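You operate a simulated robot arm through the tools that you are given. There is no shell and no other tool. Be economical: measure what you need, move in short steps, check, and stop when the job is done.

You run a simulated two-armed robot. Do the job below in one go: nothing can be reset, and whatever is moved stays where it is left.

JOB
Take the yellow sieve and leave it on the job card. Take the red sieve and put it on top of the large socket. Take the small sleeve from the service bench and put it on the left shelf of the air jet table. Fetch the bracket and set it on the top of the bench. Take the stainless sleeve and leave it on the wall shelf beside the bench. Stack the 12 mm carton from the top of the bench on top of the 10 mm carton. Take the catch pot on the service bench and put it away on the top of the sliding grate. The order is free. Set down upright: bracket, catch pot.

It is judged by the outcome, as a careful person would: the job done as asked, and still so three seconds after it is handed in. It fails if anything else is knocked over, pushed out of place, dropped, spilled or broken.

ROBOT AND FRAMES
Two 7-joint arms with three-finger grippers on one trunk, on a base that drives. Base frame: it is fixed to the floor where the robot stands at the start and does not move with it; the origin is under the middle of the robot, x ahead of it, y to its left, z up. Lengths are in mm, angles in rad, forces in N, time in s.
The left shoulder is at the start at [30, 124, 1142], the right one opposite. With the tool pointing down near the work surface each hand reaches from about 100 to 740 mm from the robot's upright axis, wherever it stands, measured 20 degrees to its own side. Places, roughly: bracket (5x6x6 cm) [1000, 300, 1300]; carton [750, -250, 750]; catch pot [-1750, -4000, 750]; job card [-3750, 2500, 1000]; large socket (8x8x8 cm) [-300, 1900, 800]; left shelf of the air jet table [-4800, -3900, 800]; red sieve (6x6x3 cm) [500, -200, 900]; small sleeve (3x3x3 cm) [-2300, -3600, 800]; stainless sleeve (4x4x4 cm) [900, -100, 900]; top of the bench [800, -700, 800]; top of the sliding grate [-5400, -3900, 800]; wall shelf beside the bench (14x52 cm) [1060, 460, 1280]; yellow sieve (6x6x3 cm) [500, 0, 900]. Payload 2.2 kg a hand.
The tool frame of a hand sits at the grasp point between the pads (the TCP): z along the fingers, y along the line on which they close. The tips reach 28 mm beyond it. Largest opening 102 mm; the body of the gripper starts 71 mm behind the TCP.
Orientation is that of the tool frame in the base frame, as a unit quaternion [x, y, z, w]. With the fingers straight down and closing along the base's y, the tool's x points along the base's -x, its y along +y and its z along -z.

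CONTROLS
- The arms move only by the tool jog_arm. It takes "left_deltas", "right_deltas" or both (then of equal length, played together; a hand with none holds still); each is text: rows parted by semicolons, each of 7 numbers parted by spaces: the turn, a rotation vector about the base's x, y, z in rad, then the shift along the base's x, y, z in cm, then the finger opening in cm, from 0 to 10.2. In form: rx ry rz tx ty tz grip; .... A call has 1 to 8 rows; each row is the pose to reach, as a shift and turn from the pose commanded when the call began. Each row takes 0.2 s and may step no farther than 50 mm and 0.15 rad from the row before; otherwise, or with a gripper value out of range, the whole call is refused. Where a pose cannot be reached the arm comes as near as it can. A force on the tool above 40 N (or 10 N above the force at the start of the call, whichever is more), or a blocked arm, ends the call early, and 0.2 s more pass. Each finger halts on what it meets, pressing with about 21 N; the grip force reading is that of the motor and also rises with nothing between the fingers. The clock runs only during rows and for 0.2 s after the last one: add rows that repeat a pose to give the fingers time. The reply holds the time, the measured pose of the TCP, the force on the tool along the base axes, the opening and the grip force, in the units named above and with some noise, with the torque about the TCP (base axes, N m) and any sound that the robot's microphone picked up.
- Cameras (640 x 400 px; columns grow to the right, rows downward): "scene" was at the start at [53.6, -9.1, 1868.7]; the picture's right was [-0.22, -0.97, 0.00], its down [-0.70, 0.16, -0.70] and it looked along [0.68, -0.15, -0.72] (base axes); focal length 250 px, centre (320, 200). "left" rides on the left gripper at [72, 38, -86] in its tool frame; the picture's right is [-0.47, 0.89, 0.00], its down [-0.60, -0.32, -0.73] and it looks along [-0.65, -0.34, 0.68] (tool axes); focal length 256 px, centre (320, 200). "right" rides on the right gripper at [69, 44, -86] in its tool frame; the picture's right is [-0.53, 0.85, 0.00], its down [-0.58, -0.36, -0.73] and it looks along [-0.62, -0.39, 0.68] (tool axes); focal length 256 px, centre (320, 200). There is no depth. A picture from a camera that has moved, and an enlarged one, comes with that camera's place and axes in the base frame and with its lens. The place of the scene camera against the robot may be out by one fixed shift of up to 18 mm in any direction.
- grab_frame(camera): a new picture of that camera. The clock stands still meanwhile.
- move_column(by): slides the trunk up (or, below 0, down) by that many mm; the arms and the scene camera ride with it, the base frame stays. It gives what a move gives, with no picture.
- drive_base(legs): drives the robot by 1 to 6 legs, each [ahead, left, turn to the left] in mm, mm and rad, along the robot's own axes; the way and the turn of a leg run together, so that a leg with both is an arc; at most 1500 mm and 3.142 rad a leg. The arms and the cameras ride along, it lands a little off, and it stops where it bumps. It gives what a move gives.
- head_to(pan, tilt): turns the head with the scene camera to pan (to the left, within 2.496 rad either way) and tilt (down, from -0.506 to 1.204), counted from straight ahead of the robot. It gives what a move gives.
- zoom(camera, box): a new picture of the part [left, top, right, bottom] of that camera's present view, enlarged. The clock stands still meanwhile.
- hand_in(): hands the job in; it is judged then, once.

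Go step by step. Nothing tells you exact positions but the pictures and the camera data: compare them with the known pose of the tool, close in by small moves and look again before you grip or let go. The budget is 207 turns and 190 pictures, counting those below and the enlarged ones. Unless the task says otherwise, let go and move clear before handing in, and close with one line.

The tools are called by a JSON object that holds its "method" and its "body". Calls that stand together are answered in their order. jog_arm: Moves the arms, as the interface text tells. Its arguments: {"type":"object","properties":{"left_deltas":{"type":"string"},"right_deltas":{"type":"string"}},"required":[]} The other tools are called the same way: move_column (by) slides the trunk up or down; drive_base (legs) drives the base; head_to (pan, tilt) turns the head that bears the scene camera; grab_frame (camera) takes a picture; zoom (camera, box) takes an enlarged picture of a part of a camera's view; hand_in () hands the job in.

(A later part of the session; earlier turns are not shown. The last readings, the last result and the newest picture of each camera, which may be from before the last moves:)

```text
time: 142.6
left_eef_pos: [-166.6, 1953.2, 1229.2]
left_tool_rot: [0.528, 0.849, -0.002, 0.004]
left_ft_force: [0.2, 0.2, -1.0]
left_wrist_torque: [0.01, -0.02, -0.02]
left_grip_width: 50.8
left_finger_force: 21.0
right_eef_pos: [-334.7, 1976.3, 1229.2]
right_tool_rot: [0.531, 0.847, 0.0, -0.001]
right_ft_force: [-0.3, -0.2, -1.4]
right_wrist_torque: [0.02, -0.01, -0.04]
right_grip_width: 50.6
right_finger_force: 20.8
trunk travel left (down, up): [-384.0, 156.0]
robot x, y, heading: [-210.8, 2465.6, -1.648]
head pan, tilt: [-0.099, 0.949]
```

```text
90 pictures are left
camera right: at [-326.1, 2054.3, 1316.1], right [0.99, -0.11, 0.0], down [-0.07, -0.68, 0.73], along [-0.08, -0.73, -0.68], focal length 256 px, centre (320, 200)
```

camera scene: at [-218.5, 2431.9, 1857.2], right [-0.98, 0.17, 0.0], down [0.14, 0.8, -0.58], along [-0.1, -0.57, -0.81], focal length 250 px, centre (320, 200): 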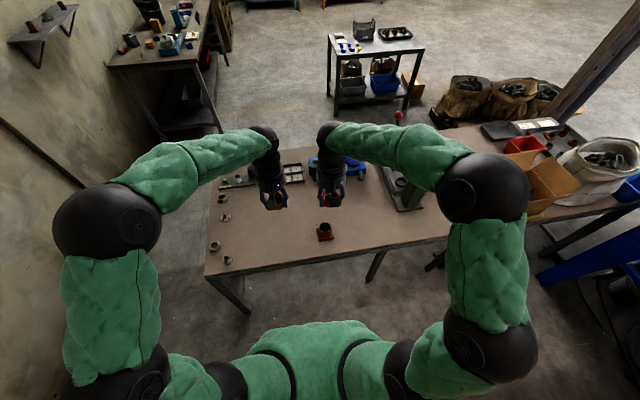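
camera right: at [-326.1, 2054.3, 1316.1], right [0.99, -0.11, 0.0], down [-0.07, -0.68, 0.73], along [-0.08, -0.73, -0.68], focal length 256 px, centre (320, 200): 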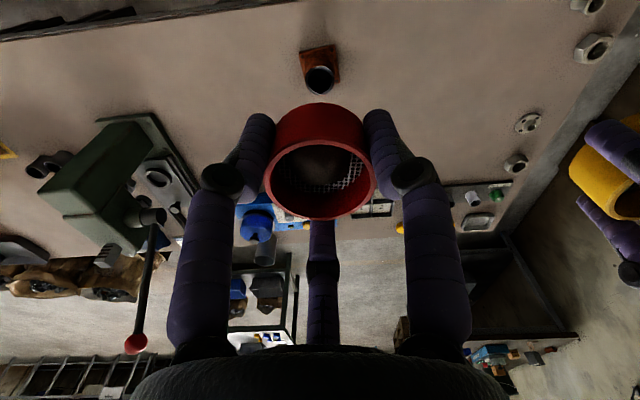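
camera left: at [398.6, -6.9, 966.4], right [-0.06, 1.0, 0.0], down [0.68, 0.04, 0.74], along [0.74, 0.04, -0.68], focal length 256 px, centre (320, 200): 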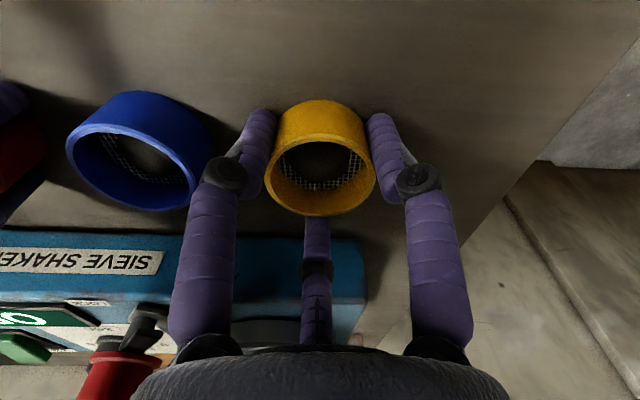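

{"method": "zoom", "body": {"camera": "right", "box": [270, 30, 370, 110]}}

{"method": "zoom", "body": {"camera": "scene", "box": [280, 180, 380, 260]}}

```text
5.00 times, centred on (320, 70) of right
camera zoom: at [-326.1, 2054.3, 1316.1], right [0.99, -0.11, 0.0], down [-0.07, -0.68, 0.73], along [-0.08, -0.73, -0.68], focal length 1280 px, centre (320, 850)
```

zoom: 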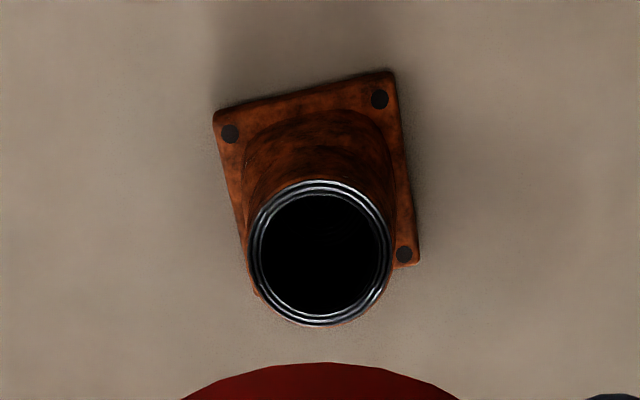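

```text
5.00 times, centred on (330, 220) of scene
camera zoom: at [-218.5, 2431.9, 1857.2], right [-0.98, 0.17, 0.0], down [0.14, 0.8, -0.58], along [-0.1, -0.57, -0.81], focal length 1249 px, centre (270, 100)
```

zoom: 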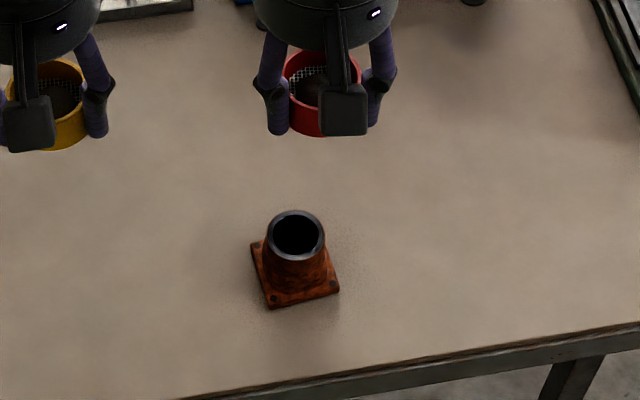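

I need the socket's height: shift the right hand sideways for parallax and measure the neck ring again.

{"method": "jog_arm", "body": {"right_deltas": "0 0 0 -4.5 0 0 4; 0 0 0 -9 0 0 4; 0 0 0 -12 0 0 4; 0 0 0 -12 0 0 4"}}

{"method": "zoom", "body": {"camera": "right", "box": [340, 30, 440, 110]}}

```text
time: 143.6
left_eef_pos: [-167.3, 1952.9, 1229.1]
left_tool_rot: [0.528, 0.849, -0.003, 0.003]
left_ft_force: [-0.5, -0.1, -1.8]
left_wrist_torque: [-0.02, 0.0, 0.02]
left_grip_width: 50.5
left_finger_force: 20.9
right_eef_pos: [-455.0, 1973.7, 1229.2]
right_tool_rot: [0.529, 0.848, 0.001, -0.001]
right_ft_force: [0.4, -0.1, -1.0]
right_wrist_torque: [-0.03, 0.03, 0.02]
right_grip_width: 50.7
right_finger_force: 21.1
trunk travel left (down, up): [-384.0, 156.0]
robot x, y, heading: [-210.8, 2463.2, -1.644]
head pan, tilt: [-0.099, 0.949]
```

```text
5.00 times, centred on (390, 70) of right
camera zoom: at [-446.2, 2053.7, 1316.2], right [0.99, -0.11, 0.0], down [-0.07, -0.68, 0.73], along [-0.08, -0.73, -0.68], focal length 1280 px, centre (-30, 850)
```

zoom: 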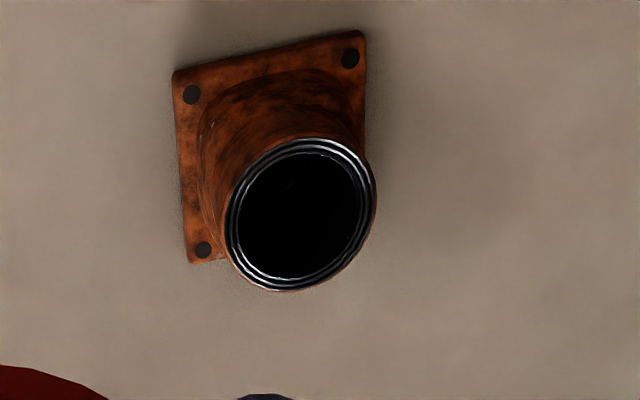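

Ring top is z≈830 at (−348,1858), outer ø≈52; table ≈760. Bring the red sieve above it.

{"method": "jog_arm", "body": {"right_deltas": "0 0 0 1.4 -1.5 -3.5 4; 0 0 0 2.8 -3 -7 4; 0 0 0 4.2 -4.5 -10.5 4; 0 0 0 5.6 -6 -14 4; 0 0 0 7 -7.5 -17.5 4; 0 0 0 8.4 -9 -21 4; 0 0 0 9.6 -10.4 -25 4; 0 0 0 10.7 -11.6 -29 4"}}

{"method": "grab_frame", "body": {"camera": "right"}}

{"method": "zoom", "body": {"camera": "scene", "box": [270, 160, 390, 260]}}

```text
time: 145.4
left_eef_pos: [-167.2, 1951.4, 1228.9]
left_tool_rot: [0.528, 0.849, -0.002, 0.003]
left_ft_force: [0.8, 0.0, -0.5]
left_wrist_torque: [0.03, 0.01, 0.0]
left_grip_width: 50.5
left_finger_force: 20.6
right_eef_pos: [-347.4, 1858.0, 938.4]
right_tool_rot: [0.529, 0.848, 0.001, 0.0]
right_ft_force: [-1.0, -0.6, 0.7]
right_wrist_torque: [0.04, -0.03, -0.02]
right_grip_width: 50.3
right_finger_force: 21.5
trunk travel left (down, up): [-384.0, 156.0]
robot x, y, heading: [-213.0, 2463.9, -1.645]
head pan, tilt: [-0.099, 0.949]
```

```text
86 pictures are left
camera right: at [-338.8, 1938.0, 1025.2], right [0.99, -0.11, 0.0], down [-0.07, -0.68, 0.73], along [-0.08, -0.73, -0.68], focal length 256 px, centre (320, 200)
```

right: 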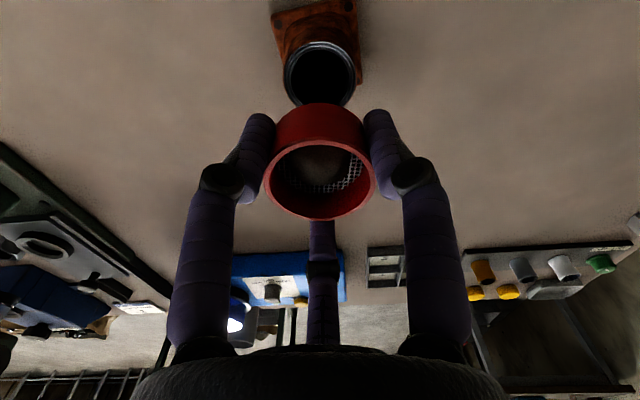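

```text
4.00 times, centred on (330, 210) of scene
camera zoom: at [-218.3, 2430.3, 1857.1], right [-0.98, 0.18, 0.0], down [0.14, 0.8, -0.58], along [-0.1, -0.57, -0.81], focal length 1000 px, centre (280, 160)
```

zoom: 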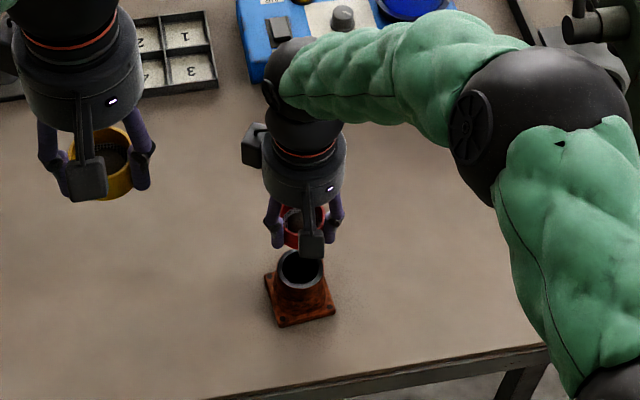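

Allowing for the small camera pitch bias seen on the held sieve, the ring centre is nearer (−345,1870). Shift, lower, and look again.

{"method": "jog_arm", "body": {"right_deltas": "0 0 0 0.2 0.6 0 4; 0 0 0 0.2 1.2 -2 4; 0 0 0 0.2 1.2 -5.5 4; 0 0 0 0.2 1.2 -5.5 4"}}

{"method": "zoom", "body": {"camera": "right", "box": [240, 40, 400, 240]}}

{"method": "zoom", "body": {"camera": "scene", "box": [320, 190, 380, 250]}}

{"method": "grab_frame", "body": {"camera": "left"}}

```text
time: 146.4
left_eef_pos: [-167.1, 1952.9, 1230.1]
left_tool_rot: [0.528, 0.849, -0.003, 0.003]
left_ft_force: [0.3, 1.7, -1.4]
left_wrist_torque: [0.0, 0.02, 0.0]
left_grip_width: 50.7
left_finger_force: 21.4
right_eef_pos: [-343.7, 1870.9, 884.5]
right_tool_rot: [0.529, 0.848, 0.0, 0.0]
right_ft_force: [1.1, -0.5, -1.2]
right_wrist_torque: [0.01, 0.0, 0.05]
right_grip_width: 50.8
right_finger_force: 21.2
trunk travel left (down, up): [-384.0, 156.0]
robot x, y, heading: [-210.3, 2463.1, -1.649]
head pan, tilt: [-0.099, 0.949]
```

```text
2.00 times, centred on (320, 140) of right
camera zoom: at [-335.3, 1951.5, 970.9], right [0.99, -0.11, 0.0], down [-0.07, -0.68, 0.73], along [-0.08, -0.73, -0.68], focal length 512 px, centre (320, 320)
```

zoom: 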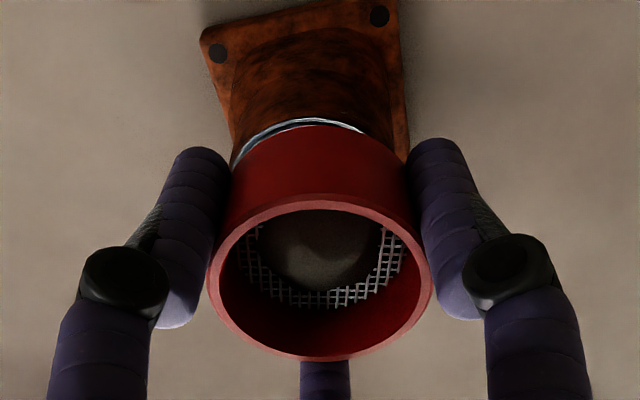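

```text
6.67 times, centred on (350, 220) of scene
camera zoom: at [-218.6, 2432.7, 1857.2], right [-0.98, 0.18, 0.0], down [0.14, 0.8, -0.58], along [-0.1, -0.57, -0.81], focal length 1666 px, centre (120, 67)
```

zoom: 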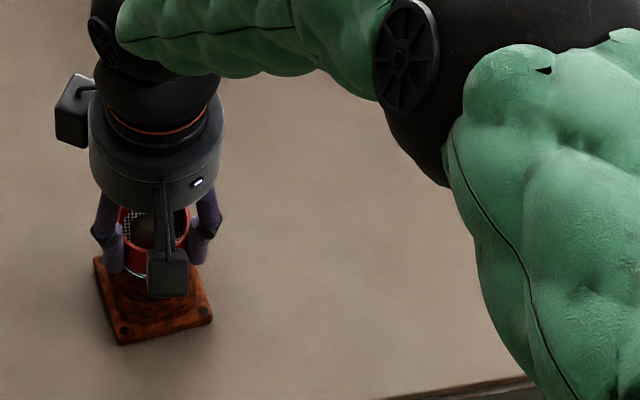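

```text
82 pictures are left
camera left: at [-164.6, 2034.1, 1315.2], right [1.0, -0.02, 0.0], down [-0.02, -0.68, 0.74], along [-0.02, -0.74, -0.68], focal length 256 px, centre (320, 200)
```

left: 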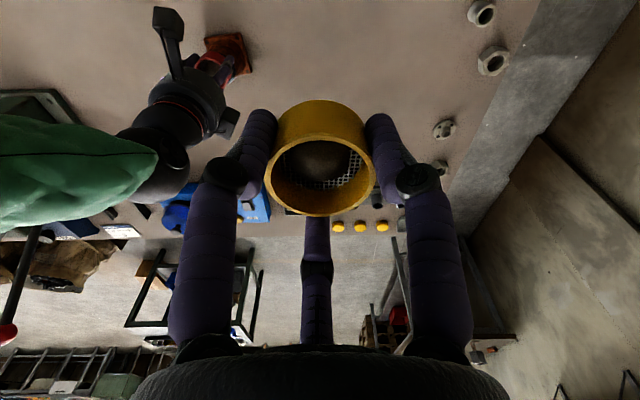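

Direct comparison of the ring's arc with the sieve's lower edge in both views says the sieve is about 8 mm too far +y. Correct and lower until contact.

{"method": "jog_arm", "body": {"right_deltas": "0 0 0 0.1 -0.8 0 4; 0 0 0 0.1 -0.8 -1.2 4; 0 0 0 0.1 -0.8 -1.2 4"}}

{"method": "zoom", "body": {"camera": "right", "box": [240, 40, 400, 240]}}

{"method": "zoom", "body": {"camera": "scene", "box": [320, 200, 360, 240]}}

```text
time: 147.2
left_eef_pos: [-165.8, 1951.9, 1228.8]
left_tool_rot: [0.528, 0.849, -0.002, 0.004]
left_ft_force: [0.4, -0.4, -1.0]
left_wrist_torque: [-0.03, 0.01, 0.01]
left_grip_width: 50.9
left_finger_force: 20.7
right_eef_pos: [-343.5, 1863.4, 873.7]
right_tool_rot: [0.53, 0.848, 0.001, -0.001]
right_ft_force: [0.2, 0.0, -1.3]
right_wrist_torque: [0.01, -0.03, 0.03]
right_grip_width: 50.4
right_finger_force: 21.0
trunk travel left (down, up): [-384.0, 156.0]
robot x, y, heading: [-209.2, 2466.0, -1.646]
head pan, tilt: [-0.099, 0.949]
```

```text
2.00 times, centred on (320, 140) of right
camera zoom: at [-334.8, 1943.4, 959.5], right [0.99, -0.11, 0.0], down [-0.07, -0.68, 0.73], along [-0.08, -0.73, -0.68], focal length 512 px, centre (320, 320)
```

zoom: 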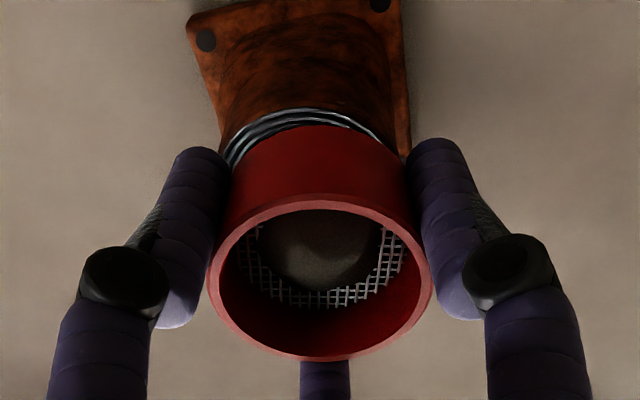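

```text
10.00 times, centred on (340, 220) of scene
camera zoom: at [-218.5, 2432.0, 1857.2], right [-0.98, 0.18, 0.0], down [0.14, 0.8, -0.58], along [-0.1, -0.57, -0.81], focal length 2499 px, centre (120, 0)
```

zoom: 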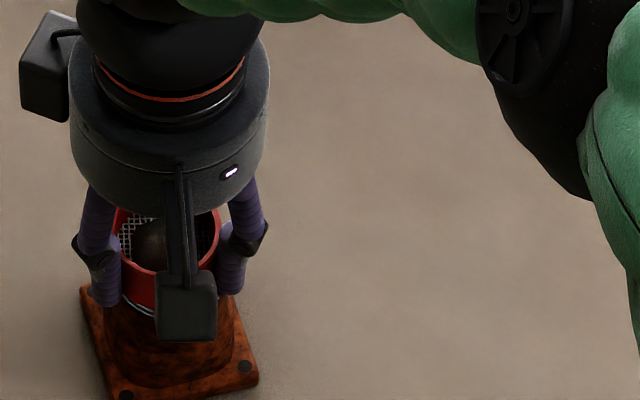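

Now aligned within about a millimetre. Lower to contact.

{"method": "jog_arm", "body": {"right_deltas": "0 0 0 -0.1 0 -0.4 4; 0 0 0 -0.1 0 -0.7 4; 0 0 0 -0.1 0 -0.9 4; 0 0 0 -0.1 0 -1.1 4; 0 0 0 -0.1 0 -1.3 4"}}

```text
time: 148.4
left_eef_pos: [-167.6, 1951.7, 1229.4]
left_tool_rot: [0.527, 0.85, -0.003, 0.004]
left_ft_force: [-0.2, 0.0, -1.4]
left_wrist_torque: [0.0, 0.01, 0.03]
left_grip_width: 50.7
left_finger_force: 20.8
right_eef_pos: [-345.4, 1863.0, 858.0]
right_tool_rot: [0.529, 0.849, 0.0, 0.0]
right_ft_force: [0.9, 0.0, -0.8]
right_wrist_torque: [0.0, -0.01, 0.03]
right_grip_width: 50.6
right_finger_force: 20.6
trunk travel left (down, up): [-384.0, 156.0]
robot x, y, heading: [-210.4, 2464.3, -1.65]
head pan, tilt: [-0.099, 0.949]
```

{"method": "jog_arm", "body": {"right_deltas": "0 0 0 0 0 -0.2 4; 0 0 0 0 0 -0.4 4; 0 0 0 0 0 -0.6 4; 0 0 0 0 0 -0.8 4"}}

{"method": "zoom", "body": {"camera": "right", "box": [240, 40, 400, 240]}}

{"method": "zoom", "body": {"camera": "scene", "box": [320, 200, 360, 240]}}

```text
time: 149.6
left_eef_pos: [-166.7, 1954.3, 1228.5]
left_tool_rot: [0.528, 0.849, -0.003, 0.004]
left_ft_force: [-0.6, -1.4, -1.5]
left_wrist_torque: [0.02, -0.03, 0.0]
left_grip_width: 50.4
left_finger_force: 20.9
right_eef_pos: [-346.0, 1857.6, 856.4]
right_tool_rot: [0.531, 0.848, -0.004, 0.001]
right_ft_force: [1.9, 6.0, 20.7]
right_wrist_torque: [0.54, -0.2, -0.04]
right_grip_width: 50.5
right_finger_force: 21.1
trunk travel left (down, up): [-384.0, 156.0]
robot x, y, heading: [-215.1, 2464.9, -1.65]
head pan, tilt: [-0.099, 0.949]
stopped in row 4 (right hand): the force on the tool passed its limit at 41 N (the readings are from after the stop); the commanded pose is now the measured one
```

```text
2.00 times, centred on (320, 140) of right
camera zoom: at [-337.8, 1939.5, 942.9], right [0.99, -0.11, 0.0], down [-0.07, -0.67, 0.74], along [-0.08, -0.73, -0.68], focal length 512 px, centre (320, 320)
```

zoom: 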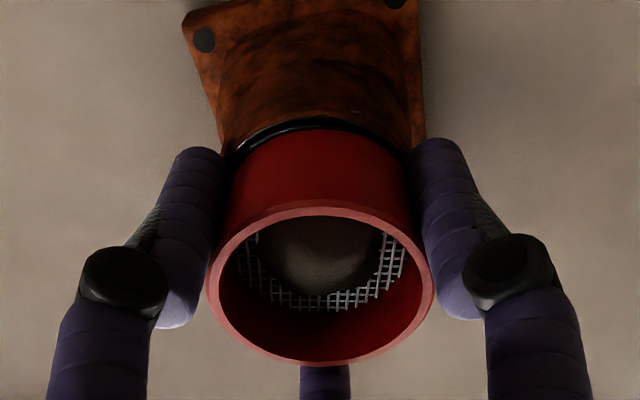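

```text
10.00 times, centred on (340, 220) of scene
camera zoom: at [-218.3, 2433.0, 1857.1], right [-0.98, 0.18, 0.0], down [0.14, 0.8, -0.58], along [-0.1, -0.57, -0.81], focal length 2499 px, centre (120, 0)
```

zoom: 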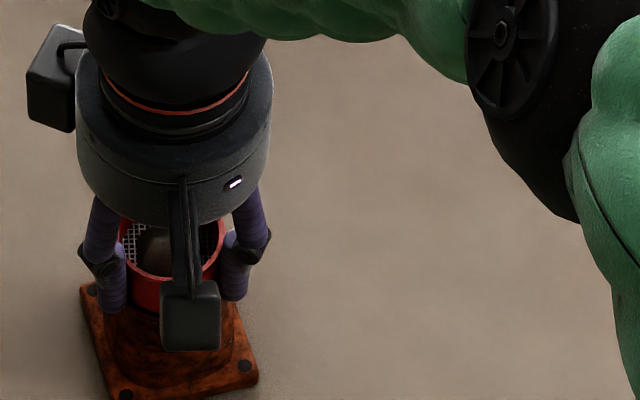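

Seated with only ~2–3 mm offset on a 52 mm ring. Ease off, open slowly and rise.

{"method": "jog_arm", "body": {"right_deltas": "0 0 0 0 0.2 0.1 5.2; 0 0 0 0 0.2 0.1 6; 0 0 0 0 0.2 0.1 7.4; 0 0 0 0 0.2 0.1 7.4; 0 0 0 0 0.2 4 7.4; 0 0 0 0 0.2 8.5 7.4; 0 0 0 0 0.2 13 7.4; 0 0 0 0 0.2 17 7.4"}}

{"method": "grab_frame", "body": {"camera": "right"}}

{"method": "zoom", "body": {"camera": "scene", "box": [310, 190, 370, 250]}}

```text
time: 151.4
left_eef_pos: [-166.2, 1953.9, 1228.6]
left_tool_rot: [0.527, 0.85, -0.003, 0.003]
left_ft_force: [0.5, 0.2, -1.2]
left_wrist_torque: [0.02, 0.0, 0.02]
left_grip_width: 51.0
left_finger_force: 21.5
right_eef_pos: [-347.1, 1864.0, 1022.8]
right_tool_rot: [0.529, 0.849, 0.0, 0.0]
right_ft_force: [1.1, -0.4, -0.1]
right_wrist_torque: [-0.05, 0.02, 0.01]
right_grip_width: 73.8
right_finger_force: 0.0
trunk travel left (down, up): [-384.0, 156.0]
robot x, y, heading: [-213.0, 2463.0, -1.642]
head pan, tilt: [-0.099, 0.949]
```

```text
77 pictures are left
camera right: at [-338.6, 1944.3, 1109.2], right [0.99, -0.11, 0.0], down [-0.07, -0.68, 0.73], along [-0.08, -0.73, -0.68], focal length 256 px, centre (320, 200)
```

right: 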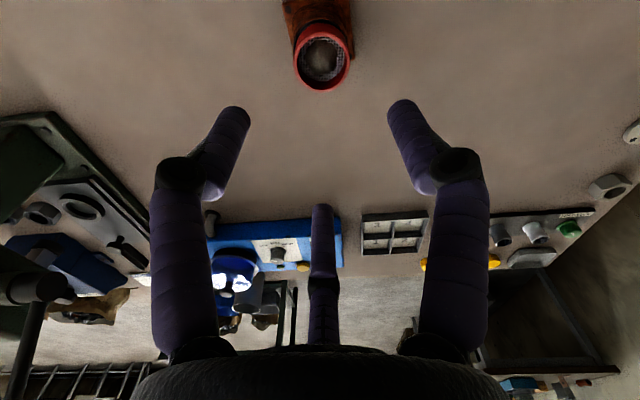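

```text
6.67 times, centred on (340, 220) of scene
camera zoom: at [-218.4, 2433.0, 1857.2], right [-0.98, 0.18, 0.0], down [0.14, 0.8, -0.58], along [-0.1, -0.57, -0.81], focal length 1666 px, centre (187, 67)
```

zoom: 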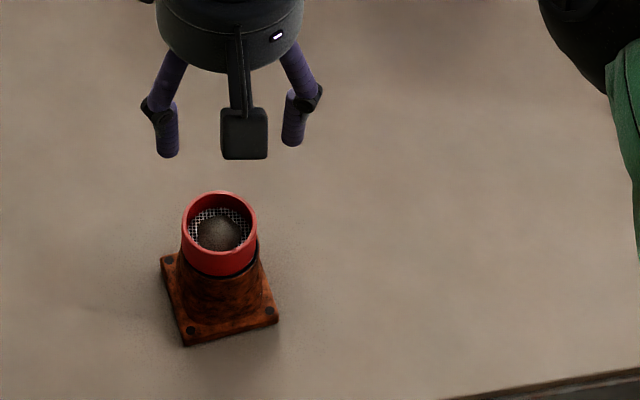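

Red sieve rests on the socket. Now carry the yellow sieve: raise the right hand and drive back out of the corridor.

{"method": "jog_arm", "body": {"right_deltas": "0 0 0 0 1 4.5 7; 0 0 0 0 2 9 7; 0 0 0 0 3 13.5 7; 0 0 0 0 4 18 7; 0 0 0 0 5 21 7"}}

{"method": "drive_base", "body": {"legs": [[0, 770, 0], [0, 0, 0.074]]}}

```text
time: 152.6
left_eef_pos: [-166.2, 1953.2, 1229.4]
left_tool_rot: [0.527, 0.85, -0.003, 0.004]
left_ft_force: [0.3, 0.2, -1.6]
left_wrist_torque: [0.01, 0.0, 0.02]
left_grip_width: 50.6
left_finger_force: 20.7
right_eef_pos: [-345.8, 1911.8, 1234.8]
right_tool_rot: [0.53, 0.848, -0.002, 0.0]
right_ft_force: [-0.2, 0.2, -0.2]
right_wrist_torque: [-0.02, -0.02, -0.01]
right_grip_width: 70.0
right_finger_force: 0.0
trunk travel left (down, up): [-384.0, 156.0]
robot x, y, heading: [-211.0, 2466.7, -1.643]
head pan, tilt: [-0.099, 0.949]
```

```text
time: 157.2
left_eef_pos: [636.7, 1898.7, 1229.3]
left_tool_rot: [0.495, 0.869, -0.002, 0.004]
left_ft_force: [0.6, -0.4, -1.1]
left_wrist_torque: [0.02, 0.02, 0.01]
left_grip_width: 50.7
left_finger_force: 21.1
right_eef_pos: [460.2, 1843.7, 1234.1]
right_tool_rot: [0.497, 0.868, -0.001, 0.002]
right_ft_force: [0.9, -0.2, 0.3]
right_wrist_torque: [0.0, 0.0, -0.02]
right_grip_width: 70.1
right_finger_force: 0.2
trunk travel left (down, up): [-384.0, 156.0]
robot x, y, heading: [550.6, 2405.3, -1.571]
head pan, tilt: [-0.099, 0.949]
```

{"method": "drive_base", "body": {"legs": [[1450, 0, 0], [350, 0, 0], [0, 0, -1.571], [950, 0, 0]]}}

{"method": "head_to", "body": {"pan": 0, "tilt": 0.25}}

{"method": "grab_frame", "body": {"camera": "scene"}}

```text
time: 174.8
left_eef_pos: [-918.2, 550.2, 1228.8]
left_tool_rot: [0.969, 0.249, -0.003, 0.002]
left_ft_force: [-0.5, 0.3, -0.7]
left_wrist_torque: [0.0, -0.02, 0.03]
left_grip_width: 50.7
left_finger_force: 21.2
right_eef_pos: [-968.0, 728.7, 1233.5]
right_tool_rot: [0.969, 0.245, -0.003, -0.001]
right_ft_force: [0.2, 0.9, 0.2]
right_wrist_torque: [0.0, 0.01, -0.03]
right_grip_width: 69.8
right_finger_force: 0.0
trunk travel left (down, up): [-384.0, 156.0]
robot x, y, heading: [-404.8, 622.2, 3.108]
head pan, tilt: [-0.099, 0.949]
```

```text
time: 175.8
left_eef_pos: [-918.9, 551.0, 1228.2]
left_tool_rot: [0.969, 0.249, -0.004, 0.001]
left_ft_force: [0.8, 0.0, -0.9]
left_wrist_torque: [0.01, 0.01, 0.01]
left_grip_width: 50.5
left_finger_force: 20.5
right_eef_pos: [-969.1, 729.7, 1234.3]
right_tool_rot: [0.97, 0.245, -0.002, 0.0]
right_ft_force: [0.0, 0.2, 0.3]
right_wrist_torque: [0.03, -0.02, 0.0]
right_grip_width: 70.2
right_finger_force: 0.0
trunk travel left (down, up): [-384.0, 156.0]
robot x, y, heading: [-408.0, 616.3, 3.104]
head pan, tilt: [0.0, 0.25]
```

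```text
75 pictures are left
camera scene: at [-467.7, 629.7, 1917.7], right [0.03, 1.0, 0.0], down [0.25, -0.01, -0.97], along [-0.97, 0.03, -0.25], focal length 250 px, centre (320, 200)
```

scene: 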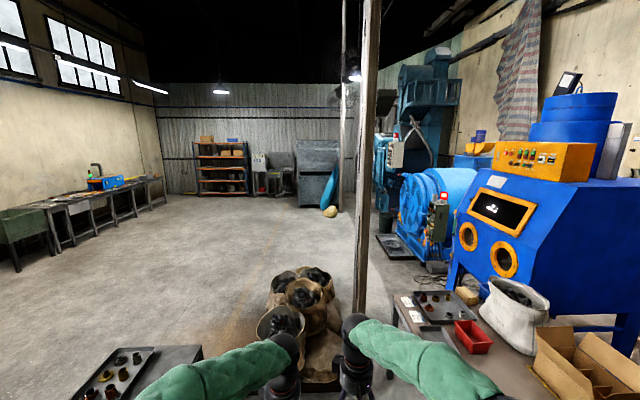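

{"method": "zoom", "body": {"camera": "scene", "box": [360, 130, 520, 290]}}

{"method": "zoom", "body": {"camera": "scene", "box": [380, 270, 520, 370]}}

```text
2.50 times, centred on (440, 210) of scene
camera zoom: at [-467.7, 629.7, 1917.7], right [0.03, 1.0, 0.0], down [0.25, -0.01, -0.97], along [-0.97, 0.03, -0.25], focal length 625 px, centre (20, 175)
```

zoom: 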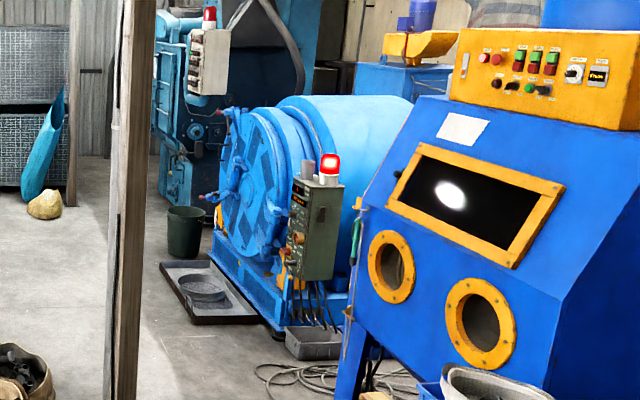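

```text
4.00 times, centred on (450, 320) of scene
camera zoom: at [-467.7, 629.7, 1917.7], right [0.03, 1.0, 0.0], down [0.25, -0.01, -0.97], along [-0.97, 0.03, -0.25], focal length 1000 px, centre (-200, -280)
```

zoom: 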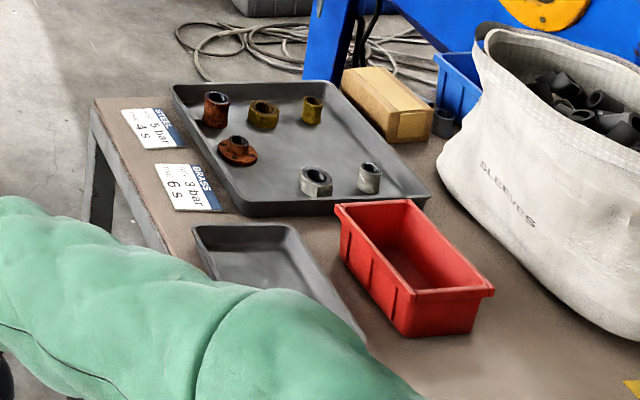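

The job card should be on top of the green control box (z≈1000) left of the blue blasting cabinet. I'll drive round south of the small black table to it.

{"method": "drive_base", "body": {"legs": [[0, 1480, 0], [0, 150, 0.037], [1450, 0, 0], [1450, 0, 0]]}}

{"method": "drive_base", "body": {"legs": [[0, 0, -1.571]]}}

{"method": "head_to", "body": {"pan": 0, "tilt": 0.3}}

{"method": "grab_frame", "body": {"camera": "scene"}}

```text
time: 186.6
left_eef_pos: [-1314.4, -1119.2, 1226.7]
left_tool_rot: [0.965, 0.263, -0.002, 0.002]
left_ft_force: [-0.8, -0.7, -1.8]
left_wrist_torque: [-0.02, -0.15, -0.01]
left_grip_width: 50.9
left_finger_force: 21.2
right_eef_pos: [-1370.0, -943.9, 1234.3]
right_tool_rot: [0.966, 0.259, 0.001, 0.0]
right_ft_force: [-2.0, 0.5, -0.8]
right_wrist_torque: [-0.02, -0.13, -0.02]
right_grip_width: 69.9
right_finger_force: 0.0
trunk travel left (down, up): [-384.0, 156.0]
robot x, y, heading: [-801.5, -1038.4, 3.132]
head pan, tilt: [0.0, 0.25]
stopped in leg 3: the robot was blocked; the commanded pose is now the measured one
```

```text
time: 190.9
left_eef_pos: [-877.7, -527.4, 1230.9]
left_tool_rot: [0.866, -0.5, -0.003, -0.002]
left_ft_force: [-0.1, 0.4, -0.8]
left_wrist_torque: [-0.03, -0.01, 0.0]
left_grip_width: 50.9
left_finger_force: 21.1
right_eef_pos: [-701.8, -474.8, 1235.1]
right_tool_rot: [0.864, -0.503, -0.001, -0.004]
right_ft_force: [-0.3, -0.1, 0.2]
right_wrist_torque: [0.01, 0.01, 0.03]
right_grip_width: 69.8
right_finger_force: 0.0
trunk travel left (down, up): [-384.0, 156.0]
robot x, y, heading: [-799.3, -1036.6, 1.557]
head pan, tilt: [0.0, 0.25]
```

```text
time: 191.5
left_eef_pos: [-878.7, -528.3, 1230.1]
left_tool_rot: [0.866, -0.501, -0.004, -0.003]
left_ft_force: [0.1, -0.1, -0.2]
left_wrist_torque: [-0.01, -0.03, 0.0]
left_grip_width: 50.5
left_finger_force: 21.5
right_eef_pos: [-702.1, -473.1, 1236.2]
right_tool_rot: [0.864, -0.503, -0.002, -0.003]
right_ft_force: [-0.8, 0.3, -0.5]
right_wrist_torque: [0.01, -0.04, -0.01]
right_grip_width: 69.7
right_finger_force: 0.0
trunk travel left (down, up): [-384.0, 156.0]
robot x, y, heading: [-802.4, -1038.3, 1.559]
head pan, tilt: [0.0, 0.3]
```

```text
72 pictures are left
camera scene: at [-795.2, -964.1, 1913.1], right [1.0, -0.01, 0.0], down [0.0, -0.3, -0.96], along [0.01, 0.96, -0.3], focal length 250 px, centre (320, 200)
```

scene: 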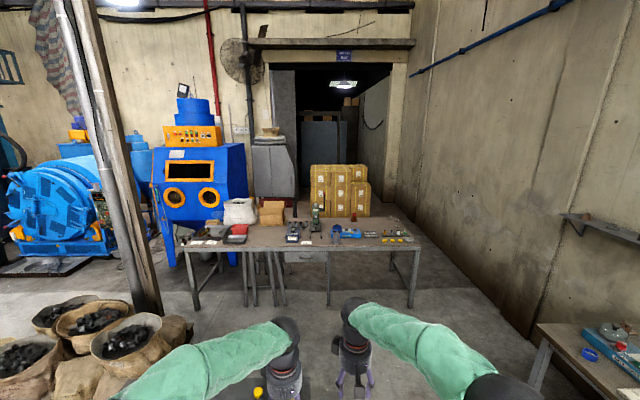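

The drive was blocked at x≈−800. Let me see what is on the floor to the left.

{"method": "head_to", "body": {"pan": 1.3, "tilt": 0.7}}

{"method": "grab_frame", "body": {"camera": "scene"}}

```text
time: 193.0
left_eef_pos: [-878.9, -528.1, 1230.4]
left_tool_rot: [0.866, -0.501, -0.003, -0.003]
left_ft_force: [-0.3, -0.1, -0.4]
left_wrist_torque: [0.05, 0.02, 0.01]
left_grip_width: 50.2
left_finger_force: 20.6
right_eef_pos: [-702.7, -475.0, 1236.4]
right_tool_rot: [0.864, -0.503, -0.002, -0.003]
right_ft_force: [0.6, 0.6, -0.7]
right_wrist_torque: [0.01, -0.03, 0.01]
right_grip_width: 70.0
right_finger_force: 0.0
trunk travel left (down, up): [-384.0, 156.0]
robot x, y, heading: [-800.7, -1036.0, 1.553]
head pan, tilt: [1.3, 0.7]
```

```text
71 pictures are left
camera scene: at [-878.1, -1033.6, 1877.0], right [0.28, 0.96, 0.0], down [0.62, -0.18, -0.77], along [-0.73, 0.21, -0.64], focal length 250 px, centre (320, 200)
```

scene: 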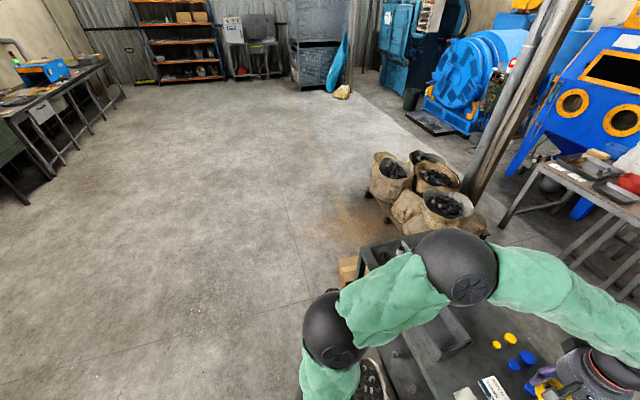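

It was the sack beside the black table; I must pass farther south. Back off, strafe left, and then drive up to the control box.

{"method": "drive_base", "body": {"legs": [[-520, 0, 0], [0, 1400, 0], [0, 1350, 0.018], [1450, 0, 0], [800, 0, 0]]}}

{"method": "head_to", "body": {"pan": 0.15, "tilt": 0.4}}

{"method": "grab_frame", "body": {"camera": "scene"}}

```text
time: 217.4
left_eef_pos: [-3722.6, 629.7, 1228.8]
left_tool_rot: [0.878, -0.479, -0.002, -0.001]
left_ft_force: [0.1, 1.3, -3.0]
left_wrist_torque: [-0.14, -0.02, 0.01]
left_grip_width: 50.5
left_finger_force: 21.1
right_eef_pos: [-3547.6, 692.2, 1233.9]
right_tool_rot: [0.876, -0.483, 0.001, -0.001]
right_ft_force: [-0.3, 1.3, -0.5]
right_wrist_torque: [-0.15, -0.02, -0.01]
right_grip_width: 69.9
right_finger_force: 0.0
trunk travel left (down, up): [-384.0, 156.0]
robot x, y, heading: [-3618.3, 119.1, 1.6]
head pan, tilt: [1.3, 0.7]
stopped in leg 5: the robot was blocked; the commanded pose is now the measured one
```

```text
time: 218.7
left_eef_pos: [-3721.2, 623.6, 1230.7]
left_tool_rot: [0.877, -0.48, -0.004, -0.004]
left_ft_force: [0.5, -0.1, -0.2]
left_wrist_torque: [0.03, -0.02, -0.02]
left_grip_width: 50.6
left_finger_force: 21.0
right_eef_pos: [-3548.1, 685.8, 1238.0]
right_tool_rot: [0.876, -0.482, -0.002, -0.003]
right_ft_force: [-0.4, 0.2, 0.6]
right_wrist_torque: [0.0, 0.02, -0.04]
right_grip_width: 69.9
right_finger_force: 0.1
trunk travel left (down, up): [-384.0, 156.0]
robot x, y, heading: [-3623.3, 121.2, 1.602]
head pan, tilt: [0.15, 0.4]
```

```text
70 pictures are left
camera scene: at [-3631.5, 189.5, 1903.8], right [0.98, 0.18, 0.0], down [0.07, -0.38, -0.92], along [-0.17, 0.91, -0.39], focal length 250 px, centre (320, 200)
```

scene: 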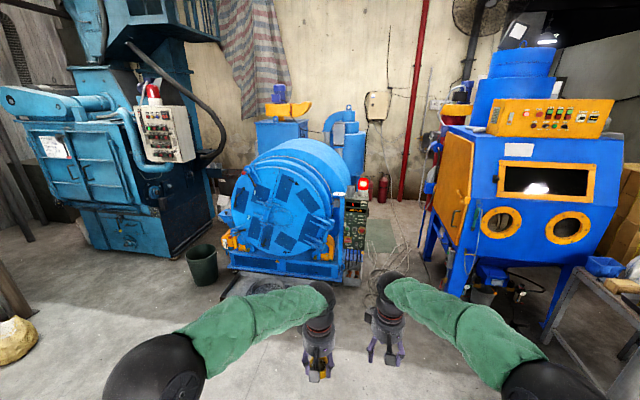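

{"method": "head_to", "body": {"pan": -0.7, "tilt": 0.9}}

{"method": "grab_frame", "body": {"camera": "scene"}}

{"method": "head_to", "body": {"pan": 0.6, "tilt": 1.0}}

{"method": "grab_frame", "body": {"camera": "scene"}}

```text
time: 219.9
left_eef_pos: [-3722.3, 624.1, 1231.2]
left_tool_rot: [0.878, -0.479, -0.004, -0.003]
left_ft_force: [1.2, 0.0, -0.4]
left_wrist_torque: [-0.04, -0.01, -0.02]
left_grip_width: 50.7
left_finger_force: 21.4
right_eef_pos: [-3548.3, 686.3, 1237.8]
right_tool_rot: [0.876, -0.482, -0.003, -0.003]
right_ft_force: [-0.1, -0.6, -0.1]
right_wrist_torque: [-0.03, 0.0, -0.01]
right_grip_width: 70.1
right_finger_force: 0.1
trunk travel left (down, up): [-384.0, 156.0]
robot x, y, heading: [-3620.6, 121.7, 1.601]
head pan, tilt: [-0.7, 0.901]
```

```text
69 pictures are left
camera scene: at [-3567.9, 158.5, 1860.8], right [0.79, -0.62, 0.0], down [-0.48, -0.62, -0.62], along [0.38, 0.49, -0.78], focal length 250 px, centre (320, 200)
```

scene: 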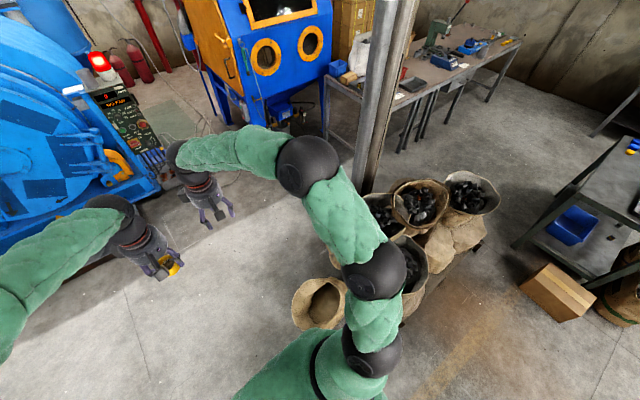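

```text
time: 221.4
left_eef_pos: [-3721.8, 623.5, 1230.6]
left_tool_rot: [0.878, -0.479, -0.003, -0.003]
left_ft_force: [-0.6, -0.8, -1.6]
left_wrist_torque: [0.02, -0.02, -0.02]
left_grip_width: 50.9
left_finger_force: 21.0
right_eef_pos: [-3547.8, 685.6, 1237.1]
right_tool_rot: [0.876, -0.482, -0.002, -0.003]
right_ft_force: [-0.5, 0.4, -0.2]
right_wrist_torque: [-0.01, 0.03, 0.03]
right_grip_width: 69.7
right_finger_force: 0.0
trunk travel left (down, up): [-384.0, 156.0]
robot x, y, heading: [-3621.4, 118.9, 1.606]
head pan, tilt: [0.6, 1.0]
```

```text
68 pictures are left
camera scene: at [-3655.7, 155.2, 1853.6], right [0.81, 0.59, 0.0], down [0.5, -0.68, -0.54], along [-0.32, 0.44, -0.84], focal length 250 px, centre (320, 200)
```

scene: 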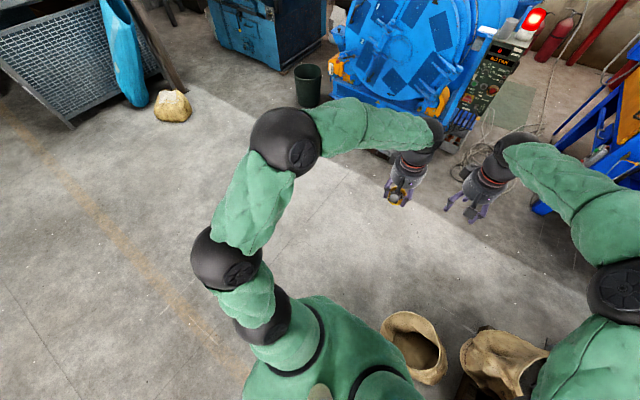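

I bumped the outermost sack again by a corner; it still stands. Let me view the control box's top before rerouting further left.

{"method": "zoom", "body": {"camera": "scene", "box": [440, 0, 580, 120]}}

{"method": "drive_base", "body": {"legs": [[-120, 0, 0], [0, 480, -0.03]]}}

{"method": "grab_frame", "body": {"camera": "scene"}}

```text
3.33 times, centred on (510, 60) of scene
camera zoom: at [-3655.7, 155.2, 1853.6], right [0.81, 0.59, 0.0], down [0.5, -0.68, -0.54], along [-0.32, 0.44, -0.84], focal length 833 px, centre (-313, 667)
```

zoom: 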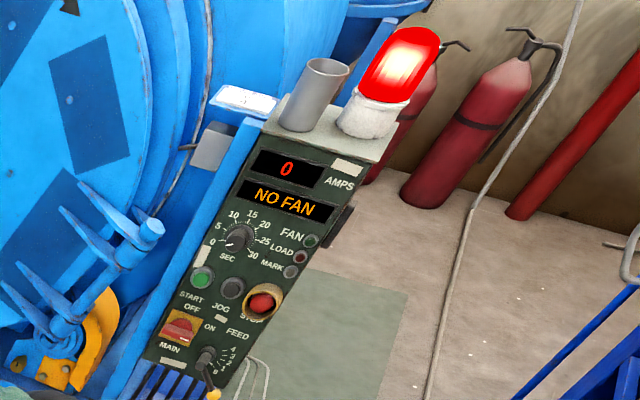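

```text
time: 225.1
left_eef_pos: [-4170.6, 501.4, 1230.5]
left_tool_rot: [0.868, -0.497, -0.003, -0.004]
left_ft_force: [-0.3, 0.0, -0.9]
left_wrist_torque: [0.02, 0.02, -0.02]
left_grip_width: 50.7
left_finger_force: 21.1
right_eef_pos: [-3994.8, 557.2, 1236.9]
right_tool_rot: [0.865, -0.501, -0.002, -0.003]
right_ft_force: [-1.2, 0.0, 0.1]
right_wrist_torque: [-0.01, -0.02, -0.02]
right_grip_width: 69.6
right_finger_force: 0.1
trunk travel left (down, up): [-384.0, 156.0]
robot x, y, heading: [-4088.2, -7.2, 1.555]
head pan, tilt: [0.6, 1.0]
```

```text
66 pictures are left
camera scene: at [-4124.7, 31.0, 1853.5], right [0.83, 0.56, 0.0], down [0.47, -0.7, -0.54], along [-0.3, 0.45, -0.84], focal length 250 px, centre (320, 200)
```

scene: 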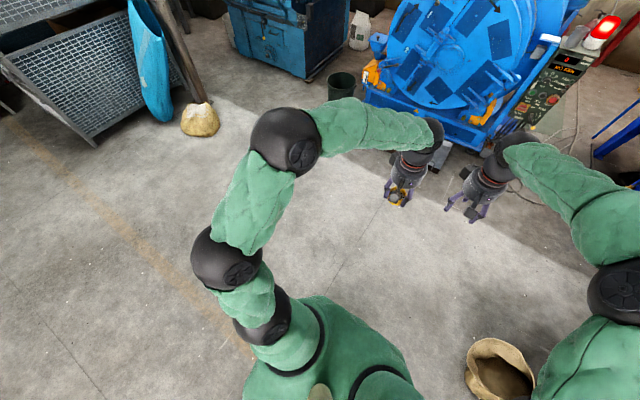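

I see the likely job card on a blue ledge left of the control box, near (−3870,2495). Drive up closer.

{"method": "drive_base", "body": {"legs": [[1450, 0, 0], [0, -150, 0]]}}

{"method": "head_to", "body": {"pan": -0.15, "tilt": 0.75}}

{"method": "grab_frame", "body": {"camera": "scene"}}

```text
time: 233.2
left_eef_pos: [-3975.3, 1948.1, 1231.2]
left_tool_rot: [0.86, -0.511, -0.005, -0.004]
left_ft_force: [-0.3, -0.5, -0.8]
left_wrist_torque: [-0.01, 0.01, 0.04]
left_grip_width: 50.7
left_finger_force: 21.2
right_eef_pos: [-3797.7, 1999.8, 1238.1]
right_tool_rot: [0.858, -0.514, -0.003, -0.003]
right_ft_force: [0.0, 0.0, 0.3]
right_wrist_torque: [0.01, 0.03, -0.03]
right_grip_width: 70.2
right_finger_force: 0.0
trunk travel left (down, up): [-384.0, 156.0]
robot x, y, heading: [-3908.5, 1440.3, 1.537]
head pan, tilt: [0.6, 1.0]
```

```text
time: 234.3
left_eef_pos: [-3974.9, 1950.1, 1230.5]
left_tool_rot: [0.86, -0.511, -0.004, -0.003]
left_ft_force: [0.3, -1.0, -0.9]
left_wrist_torque: [0.01, 0.01, 0.0]
left_grip_width: 51.0
left_finger_force: 20.9
right_eef_pos: [-3796.9, 1999.3, 1238.1]
right_tool_rot: [0.858, -0.513, -0.002, -0.003]
right_ft_force: [-0.5, 0.3, 0.1]
right_wrist_torque: [0.0, 0.06, 0.01]
right_grip_width: 70.1
right_finger_force: 0.0
trunk travel left (down, up): [-384.0, 156.0]
robot x, y, heading: [-3911.1, 1434.6, 1.533]
head pan, tilt: [-0.15, 0.75]
```

```text
65 pictures are left
camera scene: at [-3889.4, 1500.3, 1872.7], right [0.98, -0.19, 0.0], down [-0.13, -0.67, -0.73], along [0.14, 0.72, -0.68], focal length 250 px, centre (320, 200)
```

scene: 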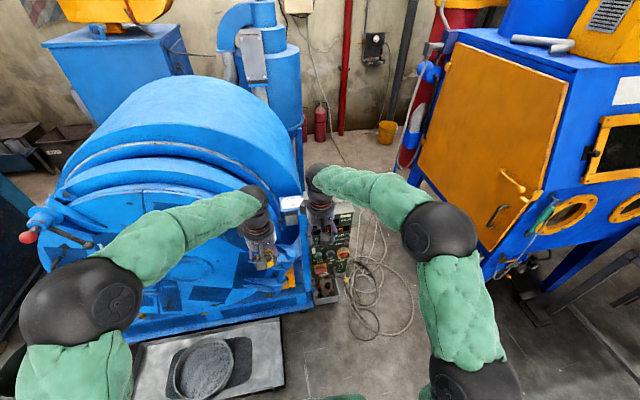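

{"method": "jog_arm", "body": {"right_deltas": "0 0 0 1 -3 3 7; 0 0 0 2 -6 6 7; 0 0 0 3 -9 9 7; 0 0 0 4 -12 12 7; 0 0 0 5 -15 15 7; 0 0 0 6 -18 18 7; 0 0 0 7 -21 20 7"}}

{"method": "drive_base", "body": {"legs": [[0, -208, 0], [310, 0, 0.03]]}}

{"method": "head_to", "body": {"pan": 0.25, "tilt": 0.75}}

{"method": "zoom", "body": {"camera": "scene", "box": [200, 100, 440, 300]}}

{"method": "grab_frame", "body": {"camera": "left"}}

```text
time: 235.9
left_eef_pos: [-3974.7, 1948.5, 1231.9]
left_tool_rot: [0.86, -0.511, -0.004, -0.004]
left_ft_force: [-0.9, -0.8, -1.5]
left_wrist_torque: [0.03, 0.02, 0.0]
left_grip_width: 50.8
left_finger_force: 21.1
right_eef_pos: [-3724.7, 1787.7, 1435.4]
right_tool_rot: [0.858, -0.513, -0.002, -0.004]
right_ft_force: [0.0, -0.1, 0.2]
right_wrist_torque: [0.04, 0.06, -0.02]
right_grip_width: 70.0
right_finger_force: 0.1
trunk travel left (down, up): [-384.0, 156.0]
robot x, y, heading: [-3908.0, 1437.9, 1.534]
head pan, tilt: [-0.15, 0.75]
```

```text
time: 239.2
left_eef_pos: [-3775.9, 2254.3, 1230.9]
left_tool_rot: [0.867, -0.498, -0.003, -0.003]
left_ft_force: [-0.4, 0.8, -1.6]
left_wrist_torque: [0.01, 0.03, -0.02]
left_grip_width: 50.9
left_finger_force: 20.7
right_eef_pos: [-3523.0, 2100.4, 1435.5]
right_tool_rot: [0.865, -0.502, -0.002, -0.003]
right_ft_force: [0.4, 0.5, -0.4]
right_wrist_torque: [-0.02, 0.01, 0.02]
right_grip_width: 70.2
right_finger_force: 0.1
trunk travel left (down, up): [-384.0, 156.0]
robot x, y, heading: [-3696.0, 1742.6, 1.563]
head pan, tilt: [-0.15, 0.75]
```

```text
time: 240.1
left_eef_pos: [-3777.0, 2252.8, 1232.2]
left_tool_rot: [0.868, -0.497, -0.003, -0.004]
left_ft_force: [-0.2, 0.6, 0.1]
left_wrist_torque: [0.0, -0.01, 0.02]
left_grip_width: 50.6
left_finger_force: 21.3
right_eef_pos: [-3523.0, 2099.1, 1435.8]
right_tool_rot: [0.865, -0.502, -0.001, -0.003]
right_ft_force: [0.0, 0.1, 0.3]
right_wrist_torque: [0.03, 0.0, 0.01]
right_grip_width: 69.9
right_finger_force: 0.0
trunk travel left (down, up): [-384.0, 156.0]
robot x, y, heading: [-3697.7, 1745.0, 1.559]
head pan, tilt: [0.25, 0.75]
```

```text
2.00 times, centred on (320, 200) of scene
camera zoom: at [-3712.1, 1804.6, 1872.7], right [0.97, 0.24, 0.0], down [0.16, -0.66, -0.73], along [-0.17, 0.71, -0.68], focal length 500 px, centre (320, 200)
```

zoom: 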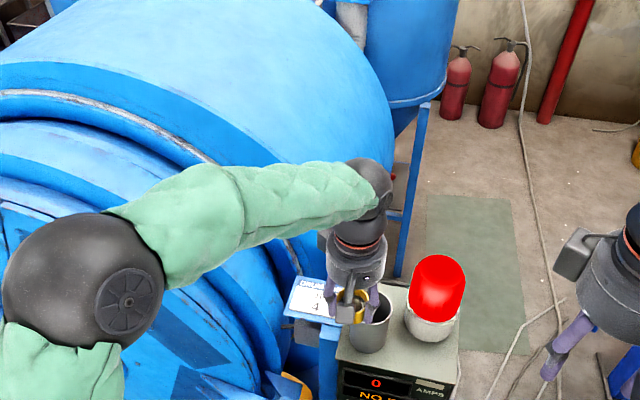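

```text
63 pictures are left
camera left: at [-3771.7, 2169.0, 1317.3], right [-1.0, -0.04, 0.0], down [-0.03, 0.67, 0.74], along [-0.03, 0.74, -0.67], focal length 256 px, centre (320, 200)
```

left: 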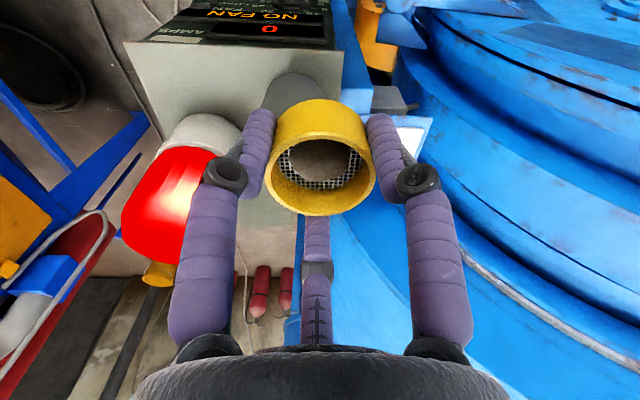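

{"method": "jog_arm", "body": {"left_deltas": "0 0 0 1 -2 3 4; 0 0 0 3 -4 6 4; 0 0 0 5 -6 8 4; 0 0 0 7 -8 10 4; 0 0 0 7 -8 10 4"}}

{"method": "grab_frame", "body": {"camera": "left"}}

{"method": "zoom", "body": {"camera": "scene", "box": [260, 180, 400, 300]}}

```text
time: 241.3
left_eef_pos: [-3704.6, 2172.9, 1330.1]
left_tool_rot: [0.867, -0.499, -0.004, -0.003]
left_ft_force: [-0.4, 0.4, -1.1]
left_wrist_torque: [0.0, 0.01, 0.01]
left_grip_width: 50.7
left_finger_force: 21.7
right_eef_pos: [-3522.4, 2100.9, 1436.2]
right_tool_rot: [0.865, -0.502, -0.001, -0.002]
right_ft_force: [-0.5, -1.0, 0.1]
right_wrist_torque: [-0.01, -0.02, -0.02]
right_grip_width: 70.0
right_finger_force: 0.0
trunk travel left (down, up): [-384.0, 156.0]
robot x, y, heading: [-3695.8, 1746.7, 1.555]
head pan, tilt: [0.25, 0.75]
```

```text
62 pictures are left
camera left: at [-3700.8, 2089.2, 1416.4], right [-1.0, -0.04, 0.0], down [-0.03, 0.68, 0.74], along [-0.03, 0.74, -0.68], focal length 256 px, centre (320, 200)
```

left: 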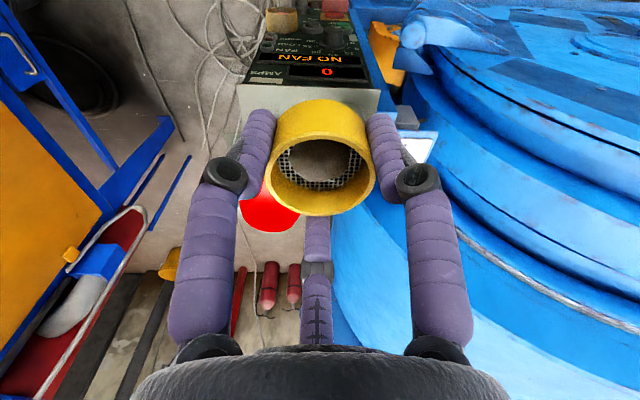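

```text
3.33 times, centred on (330, 240) of scene
camera zoom: at [-3712.7, 1806.4, 1872.6], right [0.97, 0.24, 0.0], down [0.16, -0.66, -0.73], along [-0.17, 0.71, -0.68], focal length 833 px, centre (287, 67)
```

zoom: 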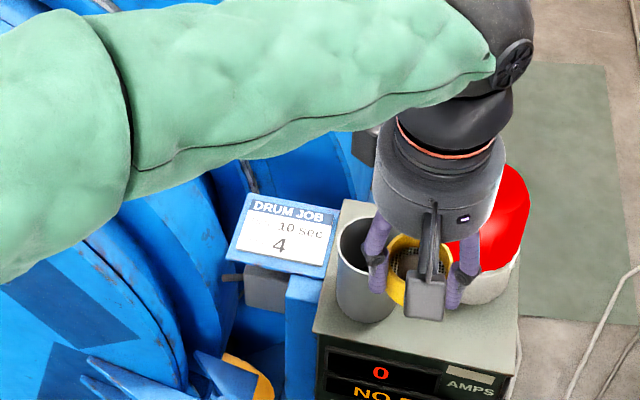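

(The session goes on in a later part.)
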